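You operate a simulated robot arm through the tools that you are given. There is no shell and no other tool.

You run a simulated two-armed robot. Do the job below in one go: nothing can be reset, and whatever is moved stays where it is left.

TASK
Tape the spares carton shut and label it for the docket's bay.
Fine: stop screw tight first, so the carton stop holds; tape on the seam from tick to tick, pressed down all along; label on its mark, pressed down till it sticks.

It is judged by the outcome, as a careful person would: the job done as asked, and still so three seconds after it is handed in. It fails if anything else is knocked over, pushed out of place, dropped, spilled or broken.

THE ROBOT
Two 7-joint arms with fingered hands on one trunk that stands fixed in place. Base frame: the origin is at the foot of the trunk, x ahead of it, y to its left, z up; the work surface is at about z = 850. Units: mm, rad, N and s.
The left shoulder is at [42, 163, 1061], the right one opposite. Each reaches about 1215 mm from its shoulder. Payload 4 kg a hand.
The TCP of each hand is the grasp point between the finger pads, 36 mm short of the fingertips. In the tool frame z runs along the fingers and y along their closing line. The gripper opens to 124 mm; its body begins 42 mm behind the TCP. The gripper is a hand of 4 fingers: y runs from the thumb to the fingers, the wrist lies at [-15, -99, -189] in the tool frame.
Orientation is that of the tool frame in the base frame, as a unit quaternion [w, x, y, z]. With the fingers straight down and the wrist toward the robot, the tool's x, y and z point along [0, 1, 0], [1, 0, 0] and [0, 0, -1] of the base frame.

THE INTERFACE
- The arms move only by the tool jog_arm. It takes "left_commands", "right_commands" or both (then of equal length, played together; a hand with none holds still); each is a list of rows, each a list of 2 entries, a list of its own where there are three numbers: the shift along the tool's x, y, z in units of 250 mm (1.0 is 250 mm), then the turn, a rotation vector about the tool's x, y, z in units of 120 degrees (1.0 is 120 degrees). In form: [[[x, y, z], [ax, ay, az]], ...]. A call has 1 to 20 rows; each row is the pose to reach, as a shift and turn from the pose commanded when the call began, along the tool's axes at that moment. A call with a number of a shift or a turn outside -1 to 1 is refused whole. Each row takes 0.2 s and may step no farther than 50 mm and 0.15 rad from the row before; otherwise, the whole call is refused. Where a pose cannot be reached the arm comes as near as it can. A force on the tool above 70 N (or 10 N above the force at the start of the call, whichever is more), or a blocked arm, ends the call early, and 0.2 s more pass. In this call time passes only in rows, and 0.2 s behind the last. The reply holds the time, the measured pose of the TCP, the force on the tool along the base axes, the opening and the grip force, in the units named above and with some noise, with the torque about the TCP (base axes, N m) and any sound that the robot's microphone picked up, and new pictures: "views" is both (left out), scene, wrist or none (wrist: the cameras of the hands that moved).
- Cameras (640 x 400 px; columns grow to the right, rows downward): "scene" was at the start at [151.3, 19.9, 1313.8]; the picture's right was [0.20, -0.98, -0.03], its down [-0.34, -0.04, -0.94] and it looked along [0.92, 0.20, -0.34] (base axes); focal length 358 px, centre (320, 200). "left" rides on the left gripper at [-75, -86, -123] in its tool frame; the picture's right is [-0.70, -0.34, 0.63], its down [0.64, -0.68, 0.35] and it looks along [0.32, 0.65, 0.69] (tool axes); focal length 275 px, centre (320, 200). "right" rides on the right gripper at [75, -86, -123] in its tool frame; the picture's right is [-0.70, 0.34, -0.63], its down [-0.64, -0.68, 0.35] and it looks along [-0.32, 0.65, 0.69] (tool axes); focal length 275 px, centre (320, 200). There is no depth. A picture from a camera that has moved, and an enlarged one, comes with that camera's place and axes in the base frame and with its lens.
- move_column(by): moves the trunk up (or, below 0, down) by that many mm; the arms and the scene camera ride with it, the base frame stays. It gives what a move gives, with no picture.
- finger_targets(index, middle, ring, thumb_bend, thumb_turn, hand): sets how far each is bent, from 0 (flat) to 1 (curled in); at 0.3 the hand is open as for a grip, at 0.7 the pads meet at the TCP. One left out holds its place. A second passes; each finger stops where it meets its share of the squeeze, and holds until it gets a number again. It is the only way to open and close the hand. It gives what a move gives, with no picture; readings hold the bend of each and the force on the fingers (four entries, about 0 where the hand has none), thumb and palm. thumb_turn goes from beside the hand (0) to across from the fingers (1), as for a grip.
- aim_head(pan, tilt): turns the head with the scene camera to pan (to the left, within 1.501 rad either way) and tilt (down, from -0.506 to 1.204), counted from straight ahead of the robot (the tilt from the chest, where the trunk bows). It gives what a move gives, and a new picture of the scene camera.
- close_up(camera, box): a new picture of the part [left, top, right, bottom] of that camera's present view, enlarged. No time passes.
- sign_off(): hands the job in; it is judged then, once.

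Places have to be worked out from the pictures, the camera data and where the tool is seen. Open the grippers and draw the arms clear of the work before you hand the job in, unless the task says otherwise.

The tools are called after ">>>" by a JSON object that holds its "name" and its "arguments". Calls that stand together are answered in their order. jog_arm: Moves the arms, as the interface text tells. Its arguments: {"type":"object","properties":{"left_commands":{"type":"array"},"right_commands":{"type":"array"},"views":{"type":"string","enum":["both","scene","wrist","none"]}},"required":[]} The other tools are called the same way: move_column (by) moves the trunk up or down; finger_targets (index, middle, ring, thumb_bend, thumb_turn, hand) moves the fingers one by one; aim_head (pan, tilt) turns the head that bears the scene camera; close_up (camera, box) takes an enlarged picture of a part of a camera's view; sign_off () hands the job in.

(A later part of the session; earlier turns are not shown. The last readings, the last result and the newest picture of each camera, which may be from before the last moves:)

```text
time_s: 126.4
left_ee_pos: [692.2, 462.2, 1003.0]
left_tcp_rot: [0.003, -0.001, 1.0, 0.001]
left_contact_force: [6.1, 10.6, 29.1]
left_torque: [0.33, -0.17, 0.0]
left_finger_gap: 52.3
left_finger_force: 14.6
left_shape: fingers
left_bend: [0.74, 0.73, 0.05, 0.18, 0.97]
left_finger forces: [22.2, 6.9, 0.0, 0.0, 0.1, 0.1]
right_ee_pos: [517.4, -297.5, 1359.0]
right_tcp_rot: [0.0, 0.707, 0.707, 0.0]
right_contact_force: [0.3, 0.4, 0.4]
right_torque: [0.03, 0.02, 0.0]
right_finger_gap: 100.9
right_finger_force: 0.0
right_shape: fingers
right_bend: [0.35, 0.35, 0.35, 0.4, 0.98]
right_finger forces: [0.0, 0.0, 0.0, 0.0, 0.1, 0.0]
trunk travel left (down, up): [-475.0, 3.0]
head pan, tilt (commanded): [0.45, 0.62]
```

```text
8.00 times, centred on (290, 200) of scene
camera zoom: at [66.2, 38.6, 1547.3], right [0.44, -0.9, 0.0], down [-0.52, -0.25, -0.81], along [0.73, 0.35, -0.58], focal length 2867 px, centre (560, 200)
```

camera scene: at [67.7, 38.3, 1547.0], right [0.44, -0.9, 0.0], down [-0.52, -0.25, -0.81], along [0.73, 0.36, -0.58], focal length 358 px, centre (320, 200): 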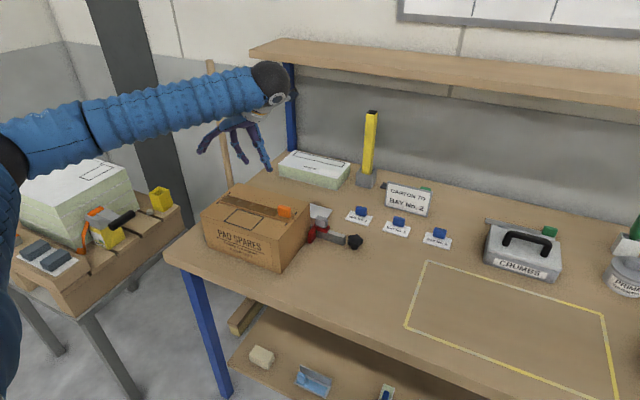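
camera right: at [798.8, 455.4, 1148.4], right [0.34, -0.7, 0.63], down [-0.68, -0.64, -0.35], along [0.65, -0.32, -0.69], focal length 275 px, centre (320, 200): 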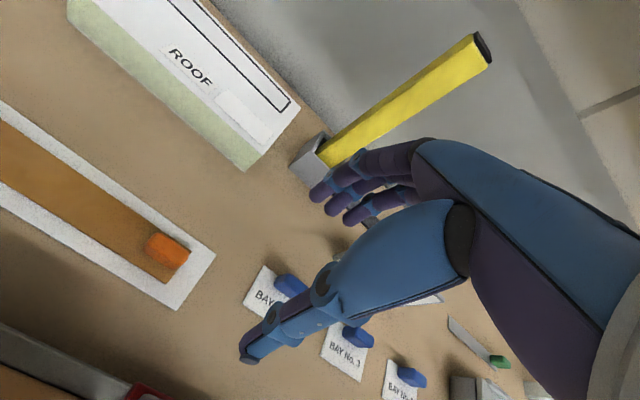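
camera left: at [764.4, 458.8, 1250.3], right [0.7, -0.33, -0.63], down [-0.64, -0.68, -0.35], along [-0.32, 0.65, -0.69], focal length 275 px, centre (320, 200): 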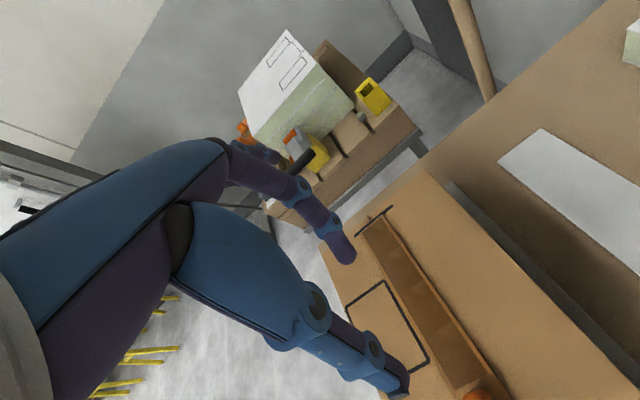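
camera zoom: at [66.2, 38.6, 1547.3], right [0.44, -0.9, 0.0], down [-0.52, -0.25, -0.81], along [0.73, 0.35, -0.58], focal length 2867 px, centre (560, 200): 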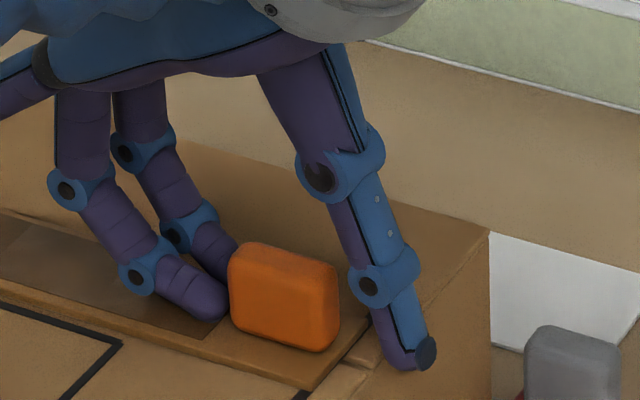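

Still no change at 29 N. I'll try one long, firm press straight down on the tab's top with the strong thumb, held for a couple of seconds.

>>> {"name": "jog_arm", "arguments": {"left_commands": [[[0, 0.02, -0.08], [0, 0, 0]], [[0, 0.02, -0.2], [0, 0, 0]], [[0.02, -0.03, -0.28], [0, 0, 0]], [[0.055, -0.117, -0.28], [0, 0, 0]]], "views": "none"}}

>>> {"name": "finger_targets", "arguments": {"hand": "left", "index": 0.05, "middle": 0.05, "ring": 0.05, "thumb_bend": 0.78}}

>>> {"name": "close_up", "arguments": {"camera": "left", "box": [260, 160, 500, 360]}}

>>> {"name": "close_up", "arguments": {"camera": "scene", "box": [200, 140, 330, 240]}}

```text
time_s: 127.4
left_ee_pos: [677.4, 428.8, 1069.9]
left_tcp_rot: [0.0, -0.001, 1.0, 0.0]
left_contact_force: [0.1, 0.4, 0.3]
left_torque: [-0.03, 0.0, -0.01]
left_finger_gap: 53.5
left_finger_force: 0.0
left_shape: fingers
left_bend: [0.72, 0.72, 0.05, 0.18, 0.97]
left_finger forces: [0.0, 0.1, 0.0, 0.0, 0.0, 0.1]
right_ee_pos: [517.9, -297.9, 1358.4]
right_tcp_rot: [0.0, 0.707, 0.707, 0.001]
right_contact_force: [-0.1, 0.1, -0.1]
right_torque: [0.03, 0.0, 0.01]
right_finger_gap: 100.8
right_finger_force: 0.1
right_shape: fingers
right_bend: [0.35, 0.35, 0.35, 0.4, 0.98]
right_finger forces: [0.1, 0.0, 0.1, 0.0, 0.0, 0.0]
trunk travel left (down, up): [-475.0, 3.0]
head pan, tilt (commanded): [0.45, 0.62]
```

```text
time_s: 128.4
left_ee_pos: [677.9, 428.9, 1069.6]
left_tcp_rot: [0.0, -0.001, 1.0, 0.0]
left_contact_force: [-0.4, -0.5, 0.2]
left_torque: [0.02, -0.02, 0.02]
left_finger_gap: 88.7
left_finger_force: 0.1
left_shape: fingers
left_bend: [0.05, 0.05, 0.05, 0.78, 0.97]
left_finger forces: [0.0, 0.1, 0.0, 0.0, 0.0, 0.0]
right_ee_pos: [518.4, -299.1, 1357.7]
right_tcp_rot: [0.0, 0.707, 0.707, 0.0]
right_contact_force: [-0.1, -0.6, 0.5]
right_torque: [-0.01, 0.04, 0.05]
right_finger_gap: 100.7
right_finger_force: 0.1
right_shape: fingers
right_bend: [0.35, 0.35, 0.35, 0.4, 0.98]
right_finger forces: [0.1, 0.0, 0.0, 0.1, 0.1, 0.1]
trunk travel left (down, up): [-475.0, 3.0]
head pan, tilt (commanded): [0.45, 0.62]
```

```text
2.00 times, centred on (380, 260) of left
camera zoom: at [753.0, 344.2, 1190.8], right [0.7, -0.34, -0.63], down [-0.64, -0.68, -0.35], along [-0.32, 0.65, -0.69], focal length 551 px, centre (200, 80)
```

zoom: 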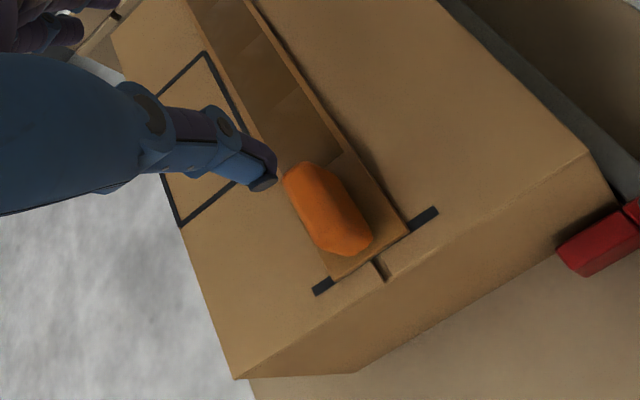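

```text
4.00 times, centred on (265, 190) of scene
camera zoom: at [67.8, 38.6, 1547.0], right [0.44, -0.9, 0.0], down [-0.52, -0.25, -0.81], along [0.73, 0.35, -0.58], focal length 1433 px, centre (540, 240)
```

zoom: 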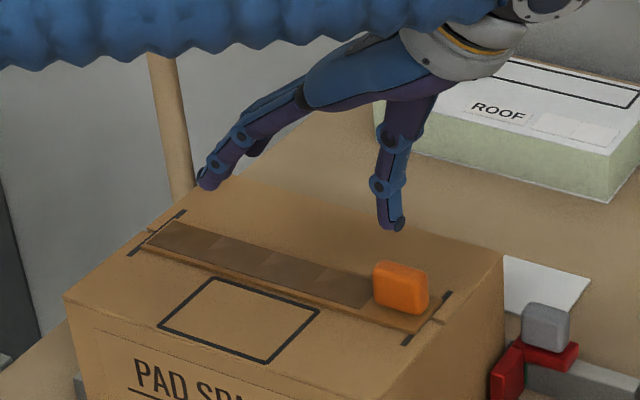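

The thumb tip is nearly over the tab's centre. I press down firmly on it and hold about 2 s.

>>> {"name": "jog_arm", "arguments": {"left_commands": [[[0, 0.018, 0.06], [0, 0, 0]], [[0, 0.018, 0.12], [0, 0, 0]], [[0, 0.018, 0.145], [0, 0, 0]], [[0, 0.018, 0.16], [0, 0, 0]], [[0, 0.018, 0.17], [0, 0, 0]], [[0, 0.018, 0.17], [0, 0, 0]], [[0, 0.018, 0.17], [0, 0, 0]], [[0, 0.018, 0.17], [0, 0, 0]], [[0, 0.018, 0.17], [0, 0, 0]], [[0, 0.018, 0.17], [0, 0, 0]], [[0, 0.018, 0.17], [0, 0, 0]], [[0, 0.018, 0.17], [0, 0, 0]]], "views": "none"}}

>>> {"name": "close_up", "arguments": {"camera": "left", "box": [280, 160, 460, 310]}}

>>> {"name": "close_up", "arguments": {"camera": "scene", "box": [260, 170, 320, 225]}}

```text
time_s: 129.7
left_ee_pos: [680.7, 433.7, 1038.2]
left_tcp_rot: [0.008, -0.001, 1.0, 0.0]
left_contact_force: [-7.0, -3.5, 44.9]
left_torque: [0.08, -0.17, -0.01]
left_finger_gap: 87.2
left_finger_force: 22.5
left_shape: fingers
left_bend: [0.05, 0.05, 0.05, 0.77, 1.0]
left_finger forces: [0.1, 0.1, 0.0, 0.1, 44.7, 0.1]
right_ee_pos: [517.9, -300.2, 1358.6]
right_tcp_rot: [0.0, 0.707, 0.707, 0.0]
right_contact_force: [0.6, -0.8, -1.0]
right_torque: [0.02, 0.0, 0.0]
right_finger_gap: 100.6
right_finger_force: 0.0
right_shape: fingers
right_bend: [0.35, 0.35, 0.35, 0.4, 0.98]
right_finger forces: [0.0, 0.0, 0.0, 0.1, 0.1, 0.0]
trunk travel left (down, up): [-475.0, 3.0]
head pan, tilt (commanded): [0.45, 0.62]
stopped in row 6 (left hand): the force on the tool passed its limit at 72 N (the readings are from after the stop); the commanded pose is now the measured one
```

```text
2.67 times, centred on (370, 235) of left
camera zoom: at [753.2, 348.4, 1160.9], right [0.71, -0.34, -0.62], down [-0.64, -0.68, -0.36], along [-0.31, 0.65, -0.7], focal length 734 px, centre (187, 107)
```

zoom: 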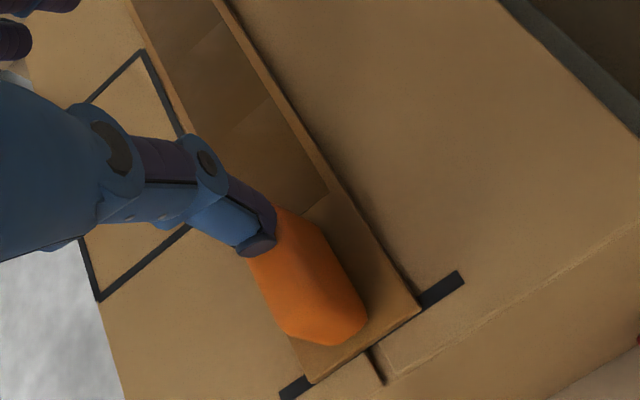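

```text
7.27 times, centred on (290, 198) of scene
camera zoom: at [65.9, 37.9, 1547.0], right [0.44, -0.9, 0.0], down [-0.52, -0.25, -0.81], along [0.73, 0.36, -0.58], focal length 2606 px, centre (538, 218)
```

zoom: 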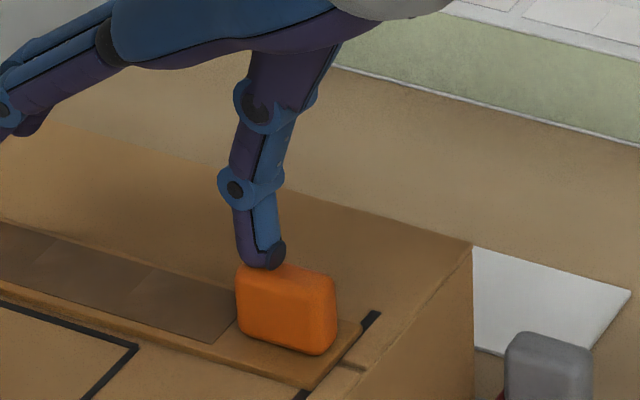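

Even 72 N on the tab doesn't register, so only direct contact on the strip counts. The far-right corner of the strip offers the most free tape, around (699.5, 423); I try the thumb there.

>>> {"name": "jog_arm", "arguments": {"left_commands": [[[0, 0, -0.06], [0, 0, 0]], [[-0.022, -0.034, -0.06], [0, 0, 0]], [[-0.043, -0.068, -0.06], [0, 0, 0]], [[-0.043, -0.068, 0.03], [0, 0, 0]], [[-0.043, -0.068, 0.085], [0, 0, 0]]], "views": "none"}}

>>> {"name": "close_up", "arguments": {"camera": "left", "box": [300, 180, 440, 300]}}

>>> {"name": "close_up", "arguments": {"camera": "scene", "box": [270, 180, 320, 225]}}

```text
time_s: 130.9
left_ee_pos: [690.2, 417.6, 1012.7]
left_tcp_rot: [0.004, 0.0, 1.0, -0.001]
left_contact_force: [0.3, -0.2, -0.3]
left_torque: [0.03, 0.03, -0.04]
left_finger_gap: 88.2
left_finger_force: 0.4
left_shape: fingers
left_bend: [0.05, 0.05, 0.05, 0.78, 0.97]
left_finger forces: [0.0, 0.1, 0.1, 0.1, 0.5, 0.0]
right_ee_pos: [518.5, -296.9, 1358.6]
right_tcp_rot: [0.0, 0.707, 0.707, 0.0]
right_contact_force: [-0.4, -0.3, -0.5]
right_torque: [-0.02, -0.02, 0.03]
right_finger_gap: 100.9
right_finger_force: 0.0
right_shape: fingers
right_bend: [0.35, 0.35, 0.35, 0.4, 0.98]
right_finger forces: [0.0, 0.1, 0.0, 0.0, 0.1, 0.1]
trunk travel left (down, up): [-475.0, 3.0]
head pan, tilt (commanded): [0.45, 0.62]
```

```text
3.33 times, centred on (370, 240) of left
camera zoom: at [764.9, 332.3, 1134.3], right [0.7, -0.34, -0.63], down [-0.64, -0.68, -0.35], along [-0.31, 0.65, -0.7], focal length 918 px, centre (153, 67)
```

zoom: 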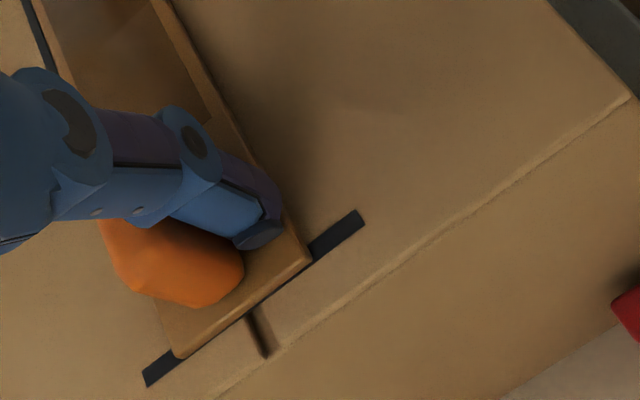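

```text
8.89 times, centred on (295, 202) of scene
camera zoom: at [67.7, 38.6, 1547.0], right [0.44, -0.9, 0.0], down [-0.52, -0.25, -0.81], along [0.73, 0.35, -0.58], focal length 3185 px, centre (542, 178)
```

zoom: 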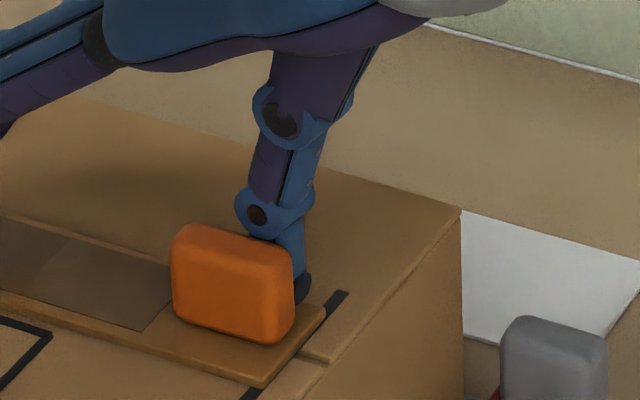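

The thumb tip is squarely over the far-right part of the strip. I press down there.

>>> {"name": "jog_arm", "arguments": {"left_commands": [[[0, 0, 0.02], [0, 0, 0]], [[0, 0, 0.032], [0, 0, 0]], [[0, 0, 0.042], [0, 0, 0]], [[0, 0, 0.042], [0, 0, 0]]], "views": "none"}}

>>> {"name": "close_up", "arguments": {"camera": "left", "box": [300, 180, 440, 300]}}

>>> {"name": "close_up", "arguments": {"camera": "scene", "box": [270, 180, 320, 225]}}

```text
time_s: 131.9
left_ee_pos: [690.5, 413.9, 1007.4]
left_tcp_rot: [0.009, -0.001, 1.0, 0.0]
left_contact_force: [1.2, -7.8, 62.1]
left_torque: [0.33, -0.5, -0.07]
left_finger_gap: 84.6
left_finger_force: 31.2
left_shape: fingers
left_bend: [0.05, 0.05, 0.05, 0.77, 0.97]
left_finger forces: [0.0, 0.0, 0.0, 0.1, 62.8, 0.0]
right_ee_pos: [514.5, -302.0, 1359.8]
right_tcp_rot: [0.0, 0.707, 0.707, 0.002]
right_contact_force: [-0.4, -1.2, -0.4]
right_torque: [0.0, -0.03, 0.03]
right_finger_gap: 100.9
right_finger_force: 0.1
right_shape: fingers
right_bend: [0.35, 0.35, 0.35, 0.4, 0.98]
right_finger forces: [0.0, 0.0, 0.0, 0.0, 0.0, 0.0]
trunk travel left (down, up): [-475.0, 3.0]
head pan, tilt (commanded): [0.45, 0.62]
```

```text
3.33 times, centred on (370, 240) of left
camera zoom: at [763.0, 329.4, 1129.5], right [0.71, -0.34, -0.62], down [-0.64, -0.68, -0.36], along [-0.3, 0.65, -0.7], focal length 918 px, centre (153, 67)
```

zoom: 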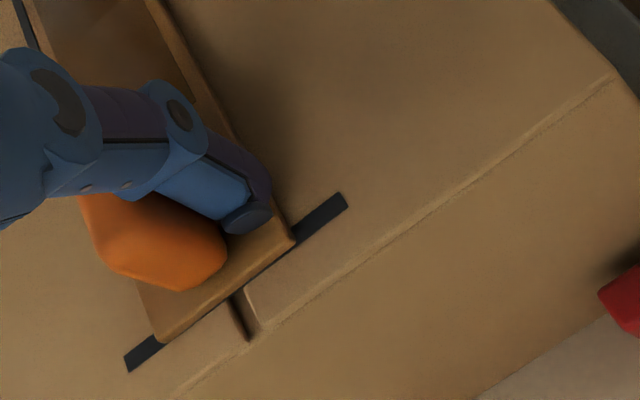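

```text
8.89 times, centred on (295, 202) of scene
camera zoom: at [63.4, 35.2, 1547.6], right [0.44, -0.9, 0.0], down [-0.52, -0.25, -0.82], along [0.73, 0.36, -0.58], focal length 3185 px, centre (542, 178)
```

zoom: 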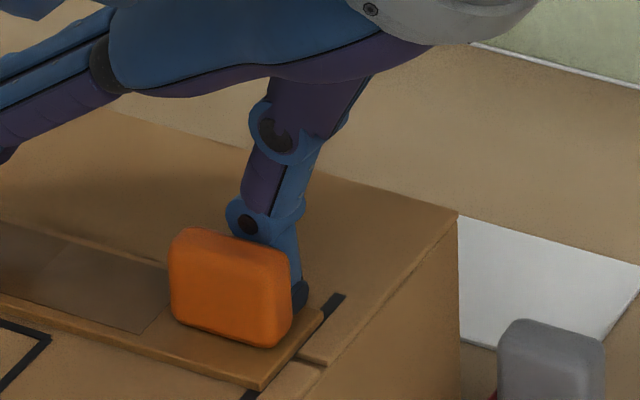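

62 N by the thumb on the strip itself still doesn't register, so I'll try the exact contact that worked before: an index-and-thumb pinch point, this time at the strip's right end just past the tab. I lift, turn back and set the fingers.

>>> {"name": "jog_arm", "arguments": {"left_commands": [[[0, 0, -0.12], [0, 0, 0]], [[0, 0, -0.25], [0, 0, 0.0625]], [[0, 0, -0.3], [0, 0, 0.125]], [[0, 0, -0.3], [0, 0, 0.1875]], [[0, 0, -0.3], [0, 0, 0.25]], [[0, 0, -0.3], [0, 0, 0.3125]], [[0, 0, -0.3], [0, 0, 0.375]], [[0, 0, -0.3], [0, 0, 0.4375]], [[0, 0, -0.3], [0, 0, 0.5]], [[0, 0, -0.3], [0, 0, 0.5625]], [[0, 0, -0.3], [0, 0, 0.625]], [[0, 0, -0.3], [0, 0, 0.6875]], [[0, 0, -0.3], [0, 0, 0.75]]], "views": "none"}}

>>> {"name": "finger_targets", "arguments": {"hand": "left", "index": 0.7, "middle": 0.05, "ring": 0.05, "thumb_bend": 0.7}}

>>> {"name": "close_up", "arguments": {"camera": "left", "box": [260, 160, 500, 360]}}

>>> {"name": "close_up", "arguments": {"camera": "scene", "box": [230, 140, 340, 240]}}

```text
time_s: 134.7
left_ee_pos: [690.2, 416.5, 1076.6]
left_tcp_rot: [0.004, 0.708, 0.707, 0.003]
left_contact_force: [-0.1, 0.1, 0.0]
left_torque: [-0.02, 0.01, 0.04]
left_finger_gap: 88.4
left_finger_force: 0.1
left_shape: fingers
left_bend: [0.05, 0.05, 0.05, 0.78, 0.97]
left_finger forces: [0.0, 0.1, 0.1, 0.1, 0.1, 0.1]
right_ee_pos: [518.7, -298.1, 1357.1]
right_tcp_rot: [0.0, 0.707, 0.707, -0.001]
right_contact_force: [0.2, -0.3, -0.1]
right_torque: [-0.01, -0.03, 0.0]
right_finger_gap: 100.6
right_finger_force: 0.1
right_shape: fingers
right_bend: [0.35, 0.35, 0.35, 0.4, 0.98]
right_finger forces: [0.1, 0.0, 0.1, 0.0, 0.1, 0.0]
trunk travel left (down, up): [-475.0, 3.0]
head pan, tilt (commanded): [0.45, 0.62]
```

```text
time_s: 135.7
left_ee_pos: [690.2, 417.4, 1075.9]
left_tcp_rot: [0.005, 0.707, 0.708, 0.003]
left_contact_force: [-0.8, -0.2, -0.2]
left_torque: [0.01, 0.0, -0.02]
left_finger_gap: 1.0
left_finger_force: 0.1
left_shape: fingers
left_bend: [0.7, 0.05, 0.05, 0.7, 0.97]
left_finger forces: [0.0, 0.1, 0.0, 0.0, 0.0, 0.0]
right_ee_pos: [517.8, -298.4, 1359.1]
right_tcp_rot: [0.001, 0.708, 0.707, 0.0]
right_contact_force: [-0.7, 0.1, 0.0]
right_torque: [-0.01, 0.01, 0.01]
right_finger_gap: 100.7
right_finger_force: 0.2
right_shape: fingers
right_bend: [0.35, 0.35, 0.35, 0.4, 0.98]
right_finger forces: [0.0, 0.1, 0.0, 0.0, 0.1, 0.1]
trunk travel left (down, up): [-475.0, 3.0]
head pan, tilt (commanded): [0.45, 0.62]
```

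```text
2.00 times, centred on (380, 260) of left
camera zoom: at [603.4, 342.2, 1196.4], right [-0.33, -0.7, -0.64], down [-0.68, 0.64, -0.35], along [0.66, 0.32, -0.69], focal length 551 px, centre (200, 80)
```

zoom: 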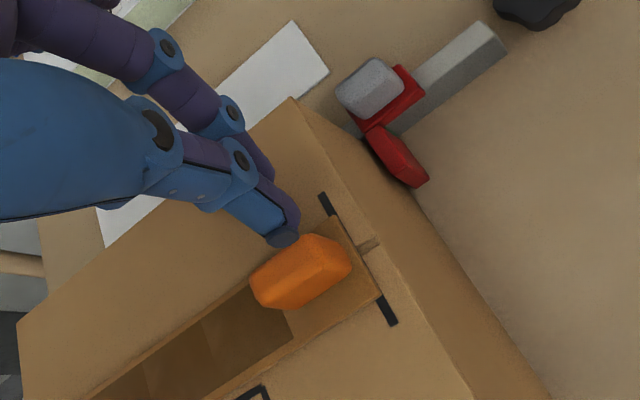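

```text
4.00 times, centred on (285, 190) of scene
camera zoom: at [67.7, 38.9, 1547.0], right [0.44, -0.9, 0.0], down [-0.52, -0.25, -0.81], along [0.73, 0.35, -0.58], focal length 1433 px, centre (460, 240)
```

zoom: 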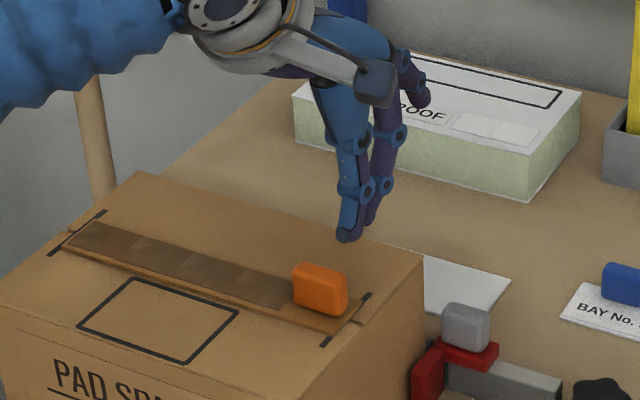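

The pinch point is formed. I move it over the strip's right end and lower to just above.

>>> {"name": "jog_arm", "arguments": {"left_commands": [[[0.028, -0.016, 0.08], [0, 0, 0]], [[0.028, -0.016, 0.15], [0, 0, 0]], [[0.028, -0.016, 0.216], [0, 0, 0]]], "views": "none"}}

>>> {"name": "close_up", "arguments": {"camera": "left", "box": [300, 180, 440, 300]}}

>>> {"name": "close_up", "arguments": {"camera": "scene", "box": [270, 180, 320, 225]}}

```text
time_s: 136.5
left_ee_pos: [686.7, 423.8, 1022.4]
left_tcp_rot: [0.002, 0.706, 0.708, 0.002]
left_contact_force: [-1.2, -3.5, 2.0]
left_torque: [-0.09, 0.03, 0.06]
left_finger_gap: 1.7
left_finger_force: 2.2
left_shape: fingers
left_bend: [0.7, 0.05, 0.05, 0.7, 0.96]
left_finger forces: [0.4, 0.0, 0.0, 0.1, 3.3, 0.1]
right_ee_pos: [518.5, -298.2, 1357.9]
right_tcp_rot: [0.0, 0.708, 0.706, 0.0]
right_contact_force: [0.7, -0.7, 0.4]
right_torque: [0.01, 0.04, 0.01]
right_finger_gap: 100.5
right_finger_force: 0.1
right_shape: fingers
right_bend: [0.35, 0.35, 0.35, 0.4, 0.98]
right_finger forces: [0.0, 0.1, 0.0, 0.0, 0.0, 0.0]
trunk travel left (down, up): [-475.0, 3.0]
head pan, tilt (commanded): [0.45, 0.62]
```

```text
3.33 times, centred on (370, 240) of left
camera zoom: at [599.8, 348.6, 1142.5], right [-0.33, -0.7, -0.64], down [-0.68, 0.64, -0.35], along [0.65, 0.32, -0.69], focal length 918 px, centre (153, 67)
```

zoom: 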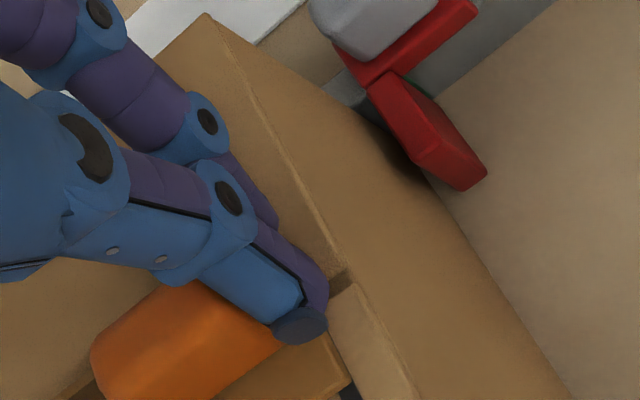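

```text
8.89 times, centred on (295, 202) of scene
camera zoom: at [68.3, 38.7, 1546.8], right [0.44, -0.9, 0.0], down [-0.52, -0.25, -0.81], along [0.73, 0.35, -0.58], focal length 3185 px, centre (542, 178)
```

zoom: 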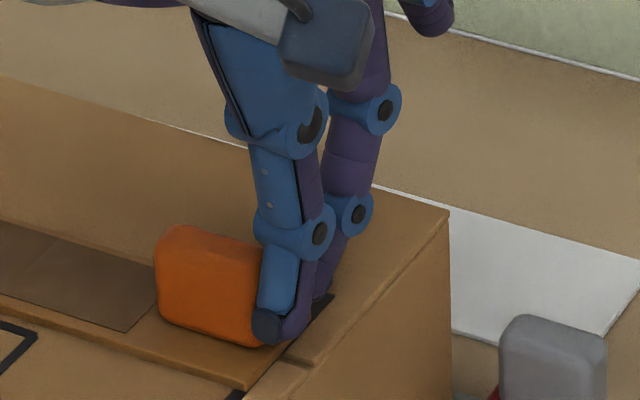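

The thumb lightly touches the tab's right face, over the end strip. I ease 1.5 mm right and press down.

>>> {"name": "jog_arm", "arguments": {"left_commands": [[[-0.006, 0, 0.02], [0, 0, 0]], [[-0.006, 0, 0.045], [0, 0, 0]], [[-0.006, 0, 0.06], [0, 0, 0]], [[-0.006, 0, 0.07], [0, 0, 0]]], "views": "none"}}

>>> {"name": "close_up", "arguments": {"camera": "left", "box": [300, 180, 440, 300]}}

>>> {"name": "close_up", "arguments": {"camera": "scene", "box": [270, 180, 320, 225]}}

```text
time_s: 137.5
left_ee_pos: [686.7, 421.8, 1009.4]
left_tcp_rot: [0.006, 0.706, 0.708, 0.005]
left_contact_force: [-1.0, -2.0, 32.6]
left_torque: [-0.13, 0.5, 0.03]
left_finger_gap: 0.6
left_finger_force: 17.1
left_shape: fingers
left_bend: [0.7, 0.05, 0.05, 0.7, 0.97]
left_finger forces: [0.0, 0.0, 0.0, 0.0, 32.8, 0.0]
right_ee_pos: [517.4, -299.7, 1359.8]
right_tcp_rot: [0.001, 0.707, 0.707, 0.002]
right_contact_force: [-0.6, 0.2, 0.4]
right_torque: [-0.02, -0.02, 0.0]
right_finger_gap: 100.9
right_finger_force: 0.1
right_shape: fingers
right_bend: [0.35, 0.35, 0.35, 0.4, 0.98]
right_finger forces: [0.0, 0.0, 0.0, 0.0, 0.1, 0.0]
trunk travel left (down, up): [-475.0, 3.0]
head pan, tilt (commanded): [0.45, 0.62]
```

```text
3.33 times, centred on (370, 240) of left
camera zoom: at [598.9, 346.9, 1129.4], right [-0.33, -0.7, -0.64], down [-0.68, 0.64, -0.36], along [0.66, 0.32, -0.68], focal length 918 px, centre (153, 67)
```

zoom: 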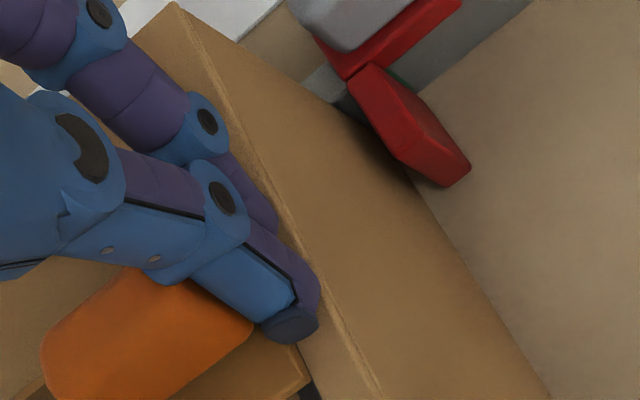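

```text
8.89 times, centred on (295, 202) of scene
camera zoom: at [65.4, 37.4, 1547.4], right [0.44, -0.9, 0.0], down [-0.52, -0.25, -0.81], along [0.73, 0.36, -0.58], focal length 3185 px, centre (542, 178)
```

zoom: 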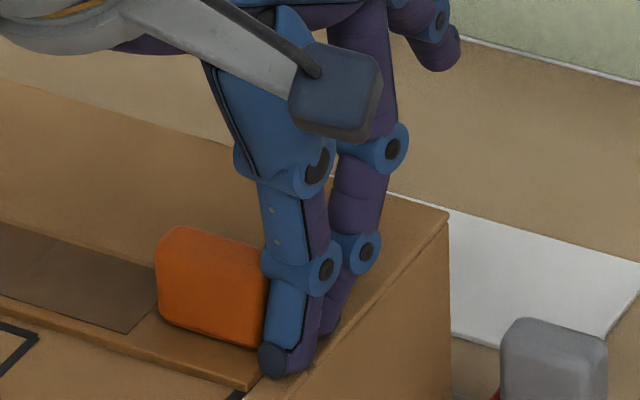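

Thumb at 33 N on the end strip also has no effect. As a last check I use the index itself there: thumb opened away, index tip on the end strip next to the tab.

>>> {"name": "jog_arm", "arguments": {"left_commands": [[[0, 0, -0.06], [0, 0, 0]], [[0, 0, -0.12], [0, 0, 0]]], "views": "none"}}

>>> {"name": "finger_targets", "arguments": {"hand": "left", "index": 0.72, "thumb_bend": 0.3}}

>>> {"name": "jog_arm", "arguments": {"left_commands": [[[0.008, 0, 0.04], [0, 0, 0]], [[0.008, 0, 0.09], [0, 0, 0]]], "views": "none"}}

>>> {"name": "close_up", "arguments": {"camera": "left", "box": [280, 160, 440, 300]}}

>>> {"name": "close_up", "arguments": {"camera": "scene", "box": [270, 180, 320, 225]}}

```text
time_s: 138.1
left_ee_pos: [685.7, 422.5, 1035.0]
left_tcp_rot: [0.002, 0.707, 0.707, 0.002]
left_contact_force: [0.5, -1.2, 0.2]
left_torque: [-0.01, -0.01, -0.02]
left_finger_gap: 1.1
left_finger_force: 0.6
left_shape: fingers
left_bend: [0.7, 0.05, 0.05, 0.7, 0.97]
left_finger forces: [0.0, 0.1, 0.1, 0.1, 1.0, 0.1]
right_ee_pos: [518.5, -299.7, 1359.2]
right_tcp_rot: [0.0, 0.707, 0.707, 0.001]
right_contact_force: [-0.6, -0.1, 0.2]
right_torque: [0.04, -0.01, -0.02]
right_finger_gap: 100.7
right_finger_force: 0.0
right_shape: fingers
right_bend: [0.35, 0.35, 0.35, 0.4, 0.98]
right_finger forces: [0.0, 0.0, 0.0, 0.0, 0.1, 0.0]
trunk travel left (down, up): [-475.0, 3.0]
head pan, tilt (commanded): [0.45, 0.62]
```

```text
time_s: 139.1
left_ee_pos: [687.1, 423.0, 1034.9]
left_tcp_rot: [0.004, 0.706, 0.708, 0.002]
left_contact_force: [0.5, -0.1, -0.2]
left_torque: [0.01, 0.0, -0.02]
left_finger_gap: 55.8
left_finger_force: 0.1
left_shape: fingers
left_bend: [0.72, 0.05, 0.05, 0.3, 0.97]
left_finger forces: [0.0, 0.1, 0.0, 0.1, 0.0, 0.1]
right_ee_pos: [517.1, -298.1, 1358.5]
right_tcp_rot: [0.0, 0.707, 0.707, 0.0]
right_contact_force: [-0.2, 0.6, -0.2]
right_torque: [0.0, 0.05, 0.0]
right_finger_gap: 100.8
right_finger_force: 0.0
right_shape: fingers
right_bend: [0.35, 0.35, 0.35, 0.4, 0.98]
right_finger forces: [0.0, 0.1, 0.1, 0.0, 0.0, 0.1]
trunk travel left (down, up): [-475.0, 3.0]
head pan, tilt (commanded): [0.45, 0.62]
```

```text
time_s: 139.7
left_ee_pos: [687.1, 425.1, 1011.7]
left_tcp_rot: [0.004, 0.707, 0.707, 0.002]
left_contact_force: [-0.2, -4.3, 1.3]
left_torque: [-0.07, -0.01, -0.03]
left_finger_gap: 55.5
left_finger_force: 2.0
left_shape: fingers
left_bend: [0.72, 0.05, 0.05, 0.3, 0.97]
left_finger forces: [3.7, 0.0, 0.0, 0.0, 0.1, 0.0]
right_ee_pos: [518.5, -298.3, 1358.6]
right_tcp_rot: [0.0, 0.707, 0.707, 0.001]
right_contact_force: [-0.1, -0.1, 0.9]
right_torque: [-0.01, 0.0, 0.01]
right_finger_gap: 100.9
right_finger_force: 0.1
right_shape: fingers
right_bend: [0.35, 0.35, 0.35, 0.4, 0.98]
right_finger forces: [0.0, 0.0, 0.0, 0.0, 0.0, 0.0]
trunk travel left (down, up): [-475.0, 3.0]
head pan, tilt (commanded): [0.45, 0.62]
```

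```text
2.86 times, centred on (360, 230) of left
camera zoom: at [600.5, 350.9, 1133.2], right [-0.33, -0.7, -0.64], down [-0.68, 0.64, -0.35], along [0.65, 0.32, -0.69], focal length 786 px, centre (206, 114)
```

zoom: 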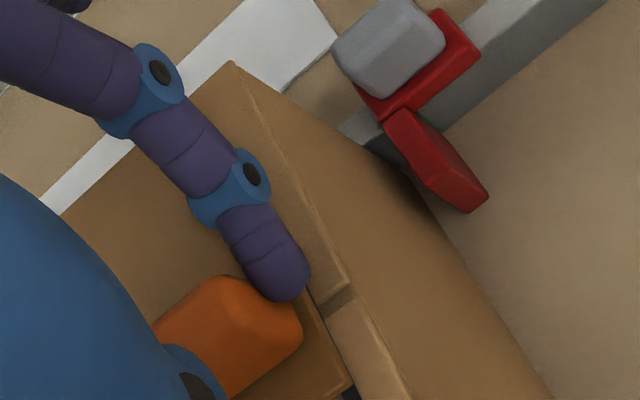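

```text
8.89 times, centred on (295, 202) of scene
camera zoom: at [67.8, 38.9, 1547.0], right [0.44, -0.9, 0.0], down [-0.52, -0.25, -0.81], along [0.73, 0.35, -0.58], focal length 3185 px, centre (542, 178)
```

zoom: 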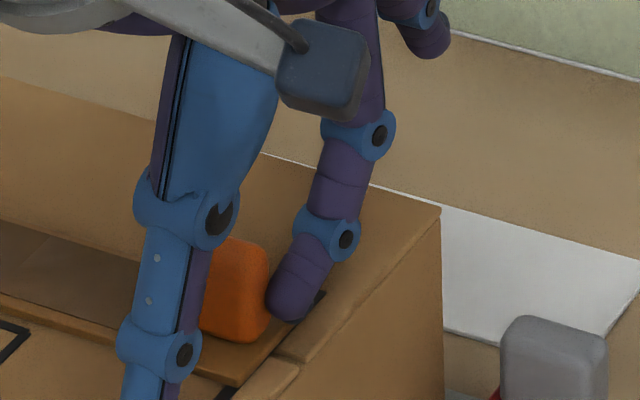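

The index touches the tab's right face, tip over the end strip. I press down.

>>> {"name": "jog_arm", "arguments": {"left_commands": [[[-0.003, 0, 0.016], [0, 0, 0]], [[-0.003, 0, 0.03], [0, 0, 0]], [[-0.003, 0, 0.042], [0, 0, 0]]], "views": "none"}}

>>> {"name": "close_up", "arguments": {"camera": "left", "box": [300, 180, 440, 300]}}

>>> {"name": "close_up", "arguments": {"camera": "scene", "box": [270, 180, 320, 225]}}

```text
time_s: 140.5
left_ee_pos: [687.8, 424.7, 1002.8]
left_tcp_rot: [0.006, 0.706, 0.708, 0.004]
left_contact_force: [6.0, -3.5, 17.0]
left_torque: [-0.09, -0.2, 0.02]
left_finger_gap: 53.9
left_finger_force: 8.8
left_shape: fingers
left_bend: [0.73, 0.05, 0.05, 0.3, 0.97]
left_finger forces: [18.2, 0.1, 0.0, 0.1, 0.2, 0.0]
right_ee_pos: [517.3, -299.5, 1358.1]
right_tcp_rot: [-0.001, 0.707, 0.707, 0.0]
right_contact_force: [0.0, 0.0, 0.6]
right_torque: [0.0, 0.0, 0.01]
right_finger_gap: 100.9
right_finger_force: 0.1
right_shape: fingers
right_bend: [0.35, 0.35, 0.35, 0.4, 0.98]
right_finger forces: [0.0, 0.0, 0.1, 0.0, 0.0, 0.0]
trunk travel left (down, up): [-475.0, 3.0]
head pan, tilt (commanded): [0.45, 0.62]
```

```text
3.33 times, centred on (370, 240) of left
camera zoom: at [601.0, 349.7, 1124.5], right [-0.33, -0.7, -0.64], down [-0.68, 0.64, -0.36], along [0.66, 0.32, -0.68], focal length 918 px, centre (153, 67)
```

zoom: 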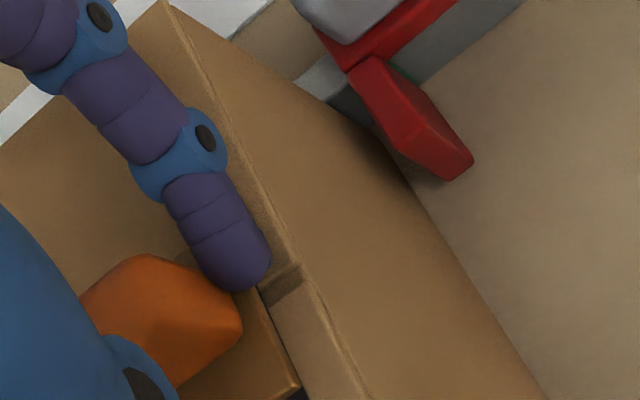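

```text
8.89 times, centred on (295, 202) of scene
camera zoom: at [67.1, 38.0, 1547.2], right [0.44, -0.9, 0.0], down [-0.52, -0.25, -0.81], along [0.73, 0.35, -0.58], focal length 3185 px, centre (542, 178)
```

zoom: 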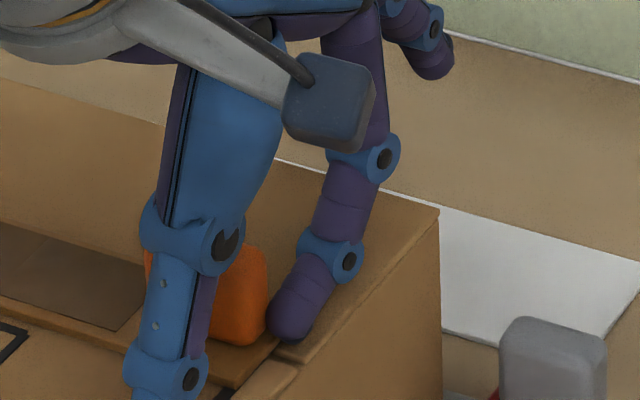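

I have pressed everything reachable around the tab; the strip is down and the four long stretches have taken. I now go for the label: lift the left hand clear and check the tape and label No. 2.

>>> {"name": "jog_arm", "arguments": {"left_commands": [[[0, 0, -0.1], [0, 0, 0]], [[0, 0, -0.25], [0, 0, 0]], [[0, 0, -0.42], [0, 0, 0]], [[-0.15, 0, -0.48], [0, 0, 0]], [[-0.32, 0.05, -0.48], [0, 0, 0]], [[-0.5, 0.1, -0.48], [0, 0, 0]], [[-0.68, 0.15, -0.48], [0, 0, 0]], [[-0.85, 0.2, -0.48], [0, 0, 0]]], "views": "none"}}

>>> {"name": "finger_targets", "arguments": {"hand": "left", "index": 0.42, "middle": 0.42, "ring": 0.42, "thumb_bend": 0.42}}

>>> {"name": "aim_head", "arguments": {"pan": 0.35, "tilt": 0.62}}

>>> {"name": "close_up", "arguments": {"camera": "scene", "box": [160, 150, 340, 290]}}

```text
time_s: 142.3
left_ee_pos: [738.2, 214.1, 1121.0]
left_tcp_rot: [0.003, 0.707, 0.707, 0.004]
left_contact_force: [0.4, 0.6, 0.4]
left_torque: [-0.01, 0.01, 0.02]
left_finger_gap: 56.2
left_finger_force: 0.0
left_shape: fingers
left_bend: [0.72, 0.05, 0.05, 0.3, 0.97]
left_finger forces: [0.1, 0.1, 0.0, 0.0, 0.0, 0.0]
right_ee_pos: [519.2, -298.6, 1358.1]
right_tcp_rot: [-0.002, 0.707, 0.707, 0.0]
right_contact_force: [0.0, -0.5, -0.5]
right_torque: [0.01, 0.01, 0.01]
right_finger_gap: 100.8
right_finger_force: 0.2
right_shape: fingers
right_bend: [0.35, 0.35, 0.35, 0.4, 0.98]
right_finger forces: [0.0, 0.0, 0.0, 0.0, 0.0, 0.0]
trunk travel left (down, up): [-475.0, 3.0]
head pan, tilt (commanded): [0.45, 0.62]
```

```text
time_s: 143.3
left_ee_pos: [737.6, 215.4, 1120.1]
left_tcp_rot: [0.003, 0.707, 0.707, 0.002]
left_contact_force: [1.0, 0.1, 0.0]
left_torque: [-0.02, -0.02, -0.01]
left_finger_gap: 86.9
left_finger_force: 0.2
left_shape: fingers
left_bend: [0.42, 0.42, 0.42, 0.42, 0.97]
left_finger forces: [0.0, 0.1, 0.1, 0.0, 0.0, 0.0]
right_ee_pos: [518.6, -298.3, 1358.0]
right_tcp_rot: [0.0, 0.707, 0.707, 0.0]
right_contact_force: [0.5, 0.2, -0.3]
right_torque: [0.02, -0.02, -0.01]
right_finger_gap: 100.8
right_finger_force: 0.1
right_shape: fingers
right_bend: [0.35, 0.35, 0.35, 0.4, 0.98]
right_finger forces: [0.0, 0.0, 0.0, 0.1, 0.1, 0.1]
trunk travel left (down, up): [-475.0, 3.0]
head pan, tilt (commanded): [0.45, 0.62]
```

```text
time_s: 143.9
left_ee_pos: [737.6, 214.3, 1121.6]
left_tcp_rot: [0.004, 0.706, 0.708, 0.002]
left_contact_force: [0.0, -0.2, 0.2]
left_torque: [0.01, -0.01, 0.0]
left_finger_gap: 87.0
left_finger_force: 0.0
left_shape: fingers
left_bend: [0.42, 0.42, 0.42, 0.42, 0.97]
left_finger forces: [0.1, 0.0, 0.0, 0.0, 0.0, 0.0]
right_ee_pos: [518.9, -298.7, 1357.7]
right_tcp_rot: [-0.001, 0.707, 0.707, -0.001]
right_contact_force: [0.5, 0.2, -0.4]
right_torque: [0.01, -0.01, -0.03]
right_finger_gap: 100.9
right_finger_force: 0.1
right_shape: fingers
right_bend: [0.35, 0.35, 0.35, 0.4, 0.98]
right_finger forces: [0.0, 0.0, 0.0, 0.1, 0.1, 0.0]
trunk travel left (down, up): [-475.0, 3.0]
head pan, tilt (commanded): [0.351, 0.62]
camera scene: at [71.1, 30.8, 1547.0], right [0.34, -0.94, 0.0], down [-0.55, -0.2, -0.81], along [0.76, 0.28, -0.58], focal length 358 px, centre (320, 200)
```

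scene: 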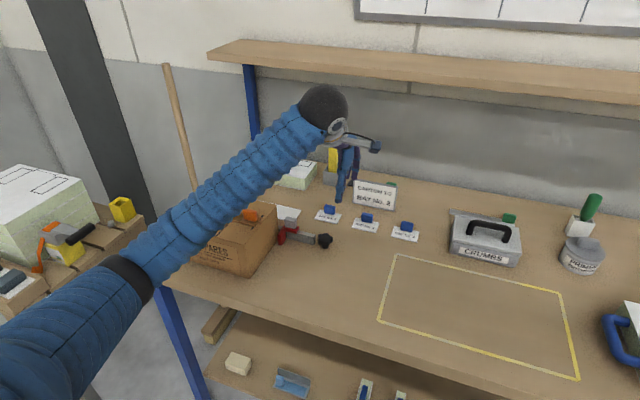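

```text
2.86 times, centred on (250, 220) of scene
camera zoom: at [71.1, 30.8, 1547.0], right [0.34, -0.94, 0.0], down [-0.55, -0.2, -0.81], along [0.76, 0.28, -0.58], focal length 1024 px, centre (520, 143)
```

zoom: 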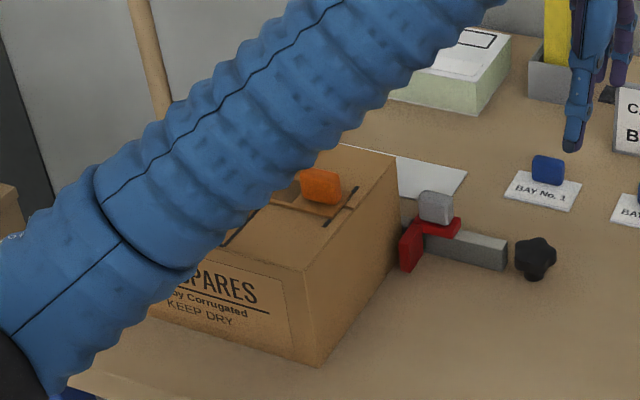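

I continue with the left arm to a point above label No. 2 and look down at it.

>>> {"name": "jog_arm", "arguments": {"left_commands": [[[-0.09, 0.128, 0.0], [0, 0, 0]], [[-0.18, 0.256, 0.0], [0, 0, 0]], [[-0.27, 0.384, 0.05], [0, 0, 0]], [[-0.36, 0.512, 0.15], [0, 0, 0]], [[-0.45, 0.64, 0.25], [0, 0, 0]], [[-0.536, 0.756, 0.36], [0, 0, 0]]], "views": "both"}}

>>> {"name": "close_up", "arguments": {"camera": "left", "box": [330, 160, 530, 330]}}

>>> {"name": "close_up", "arguments": {"camera": "scene", "box": [160, 150, 340, 290]}}

```text
time_s: 145.3
left_ee_pos: [928.7, 74.2, 1031.6]
left_tcp_rot: [0.003, 0.706, 0.708, 0.003]
left_contact_force: [-0.7, -0.5, -0.1]
left_torque: [-0.03, 0.0, 0.01]
left_finger_gap: 86.9
left_finger_force: 0.0
left_shape: fingers
left_bend: [0.42, 0.42, 0.42, 0.42, 0.97]
left_finger forces: [0.0, 0.0, 0.0, 0.0, 0.0, 0.0]
right_ee_pos: [519.3, -299.9, 1357.6]
right_tcp_rot: [-0.001, 0.707, 0.707, 0.001]
right_contact_force: [0.1, 0.5, 0.5]
right_torque: [0.02, -0.01, 0.0]
right_finger_gap: 100.7
right_finger_force: 0.1
right_shape: fingers
right_bend: [0.35, 0.35, 0.35, 0.4, 0.98]
right_finger forces: [0.0, 0.1, 0.0, 0.1, 0.0, 0.0]
trunk travel left (down, up): [-475.0, 3.0]
head pan, tilt (commanded): [0.351, 0.62]
camera scene: at [72.3, 29.2, 1546.9], right [0.34, -0.94, 0.0], down [-0.55, -0.2, -0.81], along [0.76, 0.28, -0.58], focal length 358 px, centre (320, 200)
camera left: at [842.5, -0.4, 1153.3], right [-0.33, -0.7, -0.64], down [-0.68, 0.64, -0.35], along [0.66, 0.32, -0.69], focal length 275 px, centre (320, 200)
```

scene: 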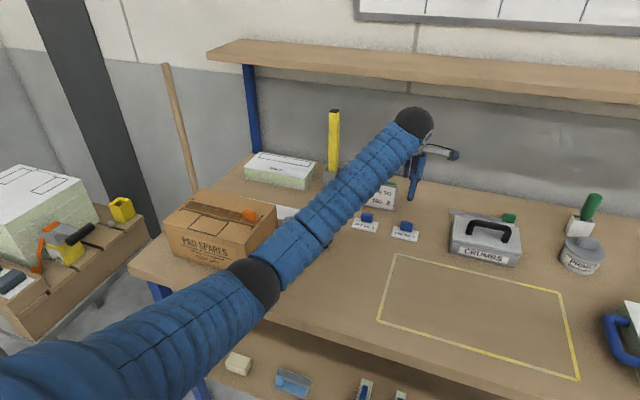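
left: 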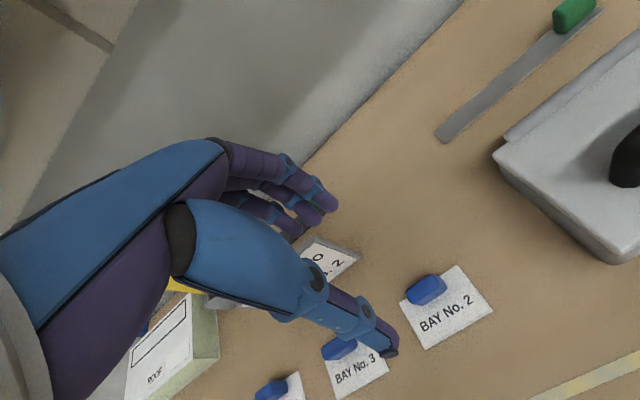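

```text
2.35 times, centred on (430, 245) of left
camera zoom: at [842.5, -0.4, 1153.3], right [-0.33, -0.7, -0.64], down [-0.68, 0.64, -0.35], along [0.66, 0.32, -0.69], focal length 648 px, centre (61, 94)
```

zoom: 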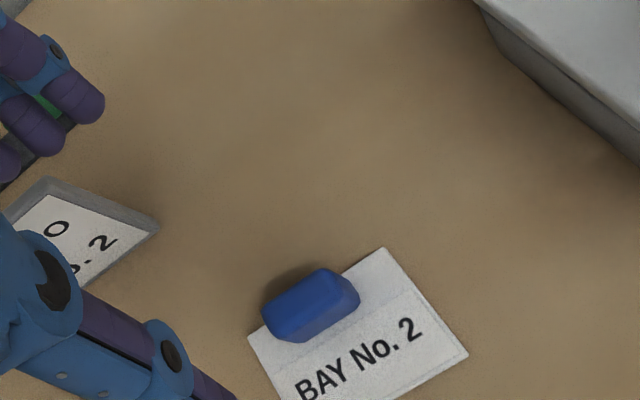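

```text
2.86 times, centred on (250, 220) of scene
camera zoom: at [72.3, 29.2, 1546.9], right [0.34, -0.94, 0.0], down [-0.55, -0.2, -0.81], along [0.76, 0.28, -0.58], focal length 1024 px, centre (520, 143)
```

zoom: 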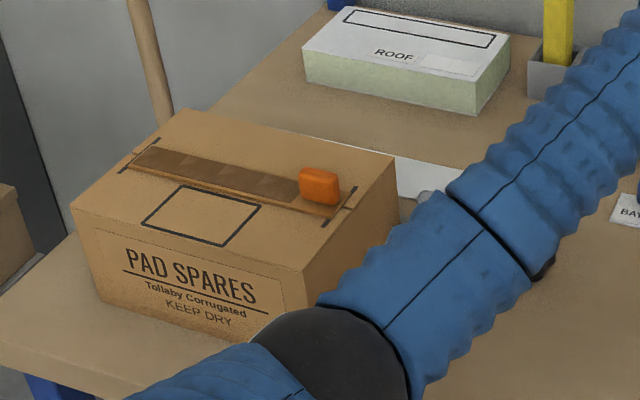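

Label No. 2 lies at x 885–933, y 35–109 with its blue tab near the far edge at about (926, 72). I descend over the tab to z≈940 and recheck.

>>> {"name": "jog_arm", "arguments": {"left_commands": [[[-0.004, -0.006, 0.12], [0, 0, 0]], [[-0.006, -0.008, 0.24], [0, 0, 0]], [[-0.006, -0.008, 0.36], [0, 0, 0]]], "views": "both"}}

>>> {"name": "close_up", "arguments": {"camera": "left", "box": [270, 180, 470, 360]}}

```text
time_s: 146.1
left_ee_pos: [927.0, 73.1, 943.0]
left_tcp_rot: [0.003, 0.707, 0.707, 0.003]
left_contact_force: [0.5, 0.7, -0.2]
left_torque: [-0.02, 0.0, 0.01]
left_finger_gap: 86.7
left_finger_force: 0.0
left_shape: fingers
left_bend: [0.42, 0.42, 0.42, 0.42, 0.97]
left_finger forces: [0.0, 0.1, 0.0, 0.0, 0.1, 0.1]
right_ee_pos: [518.1, -297.6, 1358.7]
right_tcp_rot: [0.0, 0.707, 0.707, 0.0]
right_contact_force: [0.6, 0.0, -0.2]
right_torque: [0.03, 0.02, -0.03]
right_finger_gap: 100.9
right_finger_force: 0.0
right_shape: fingers
right_bend: [0.35, 0.35, 0.35, 0.4, 0.98]
right_finger forces: [0.0, 0.0, 0.0, 0.1, 0.0, 0.0]
trunk travel left (down, up): [-475.0, 3.0]
head pan, tilt (commanded): [0.351, 0.62]
camera scene: at [71.3, 30.9, 1546.9], right [0.34, -0.94, 0.0], down [-0.55, -0.2, -0.81], along [0.76, 0.28, -0.58], focal length 358 px, centre (320, 200)
camera left: at [840.4, -1.5, 1064.5], right [-0.33, -0.7, -0.64], down [-0.68, 0.64, -0.35], along [0.66, 0.32, -0.69], focal length 275 px, centre (320, 200)
```

scene: 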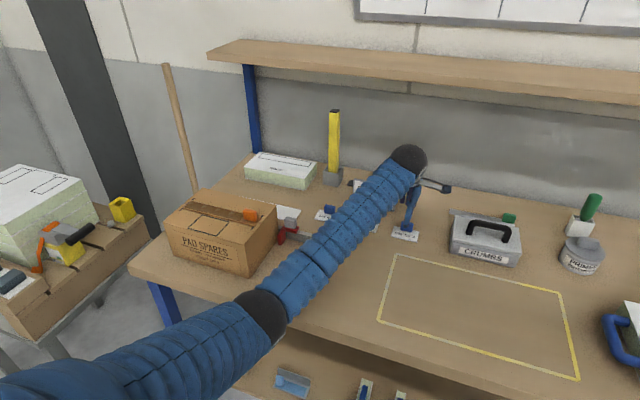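
left: 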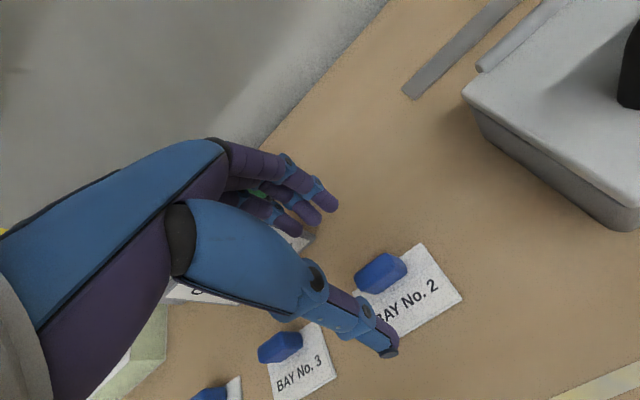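

```text
2.22 times, centred on (370, 270) of left
camera zoom: at [840.4, -1.5, 1064.5], right [-0.33, -0.7, -0.64], down [-0.68, 0.64, -0.35], along [0.66, 0.32, -0.69], focal length 612 px, centre (209, 44)
```

zoom: 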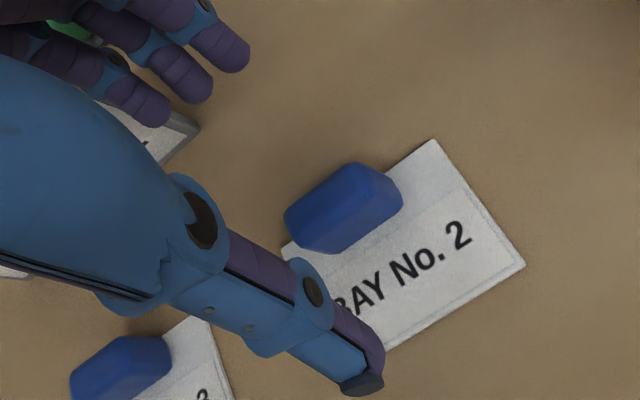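

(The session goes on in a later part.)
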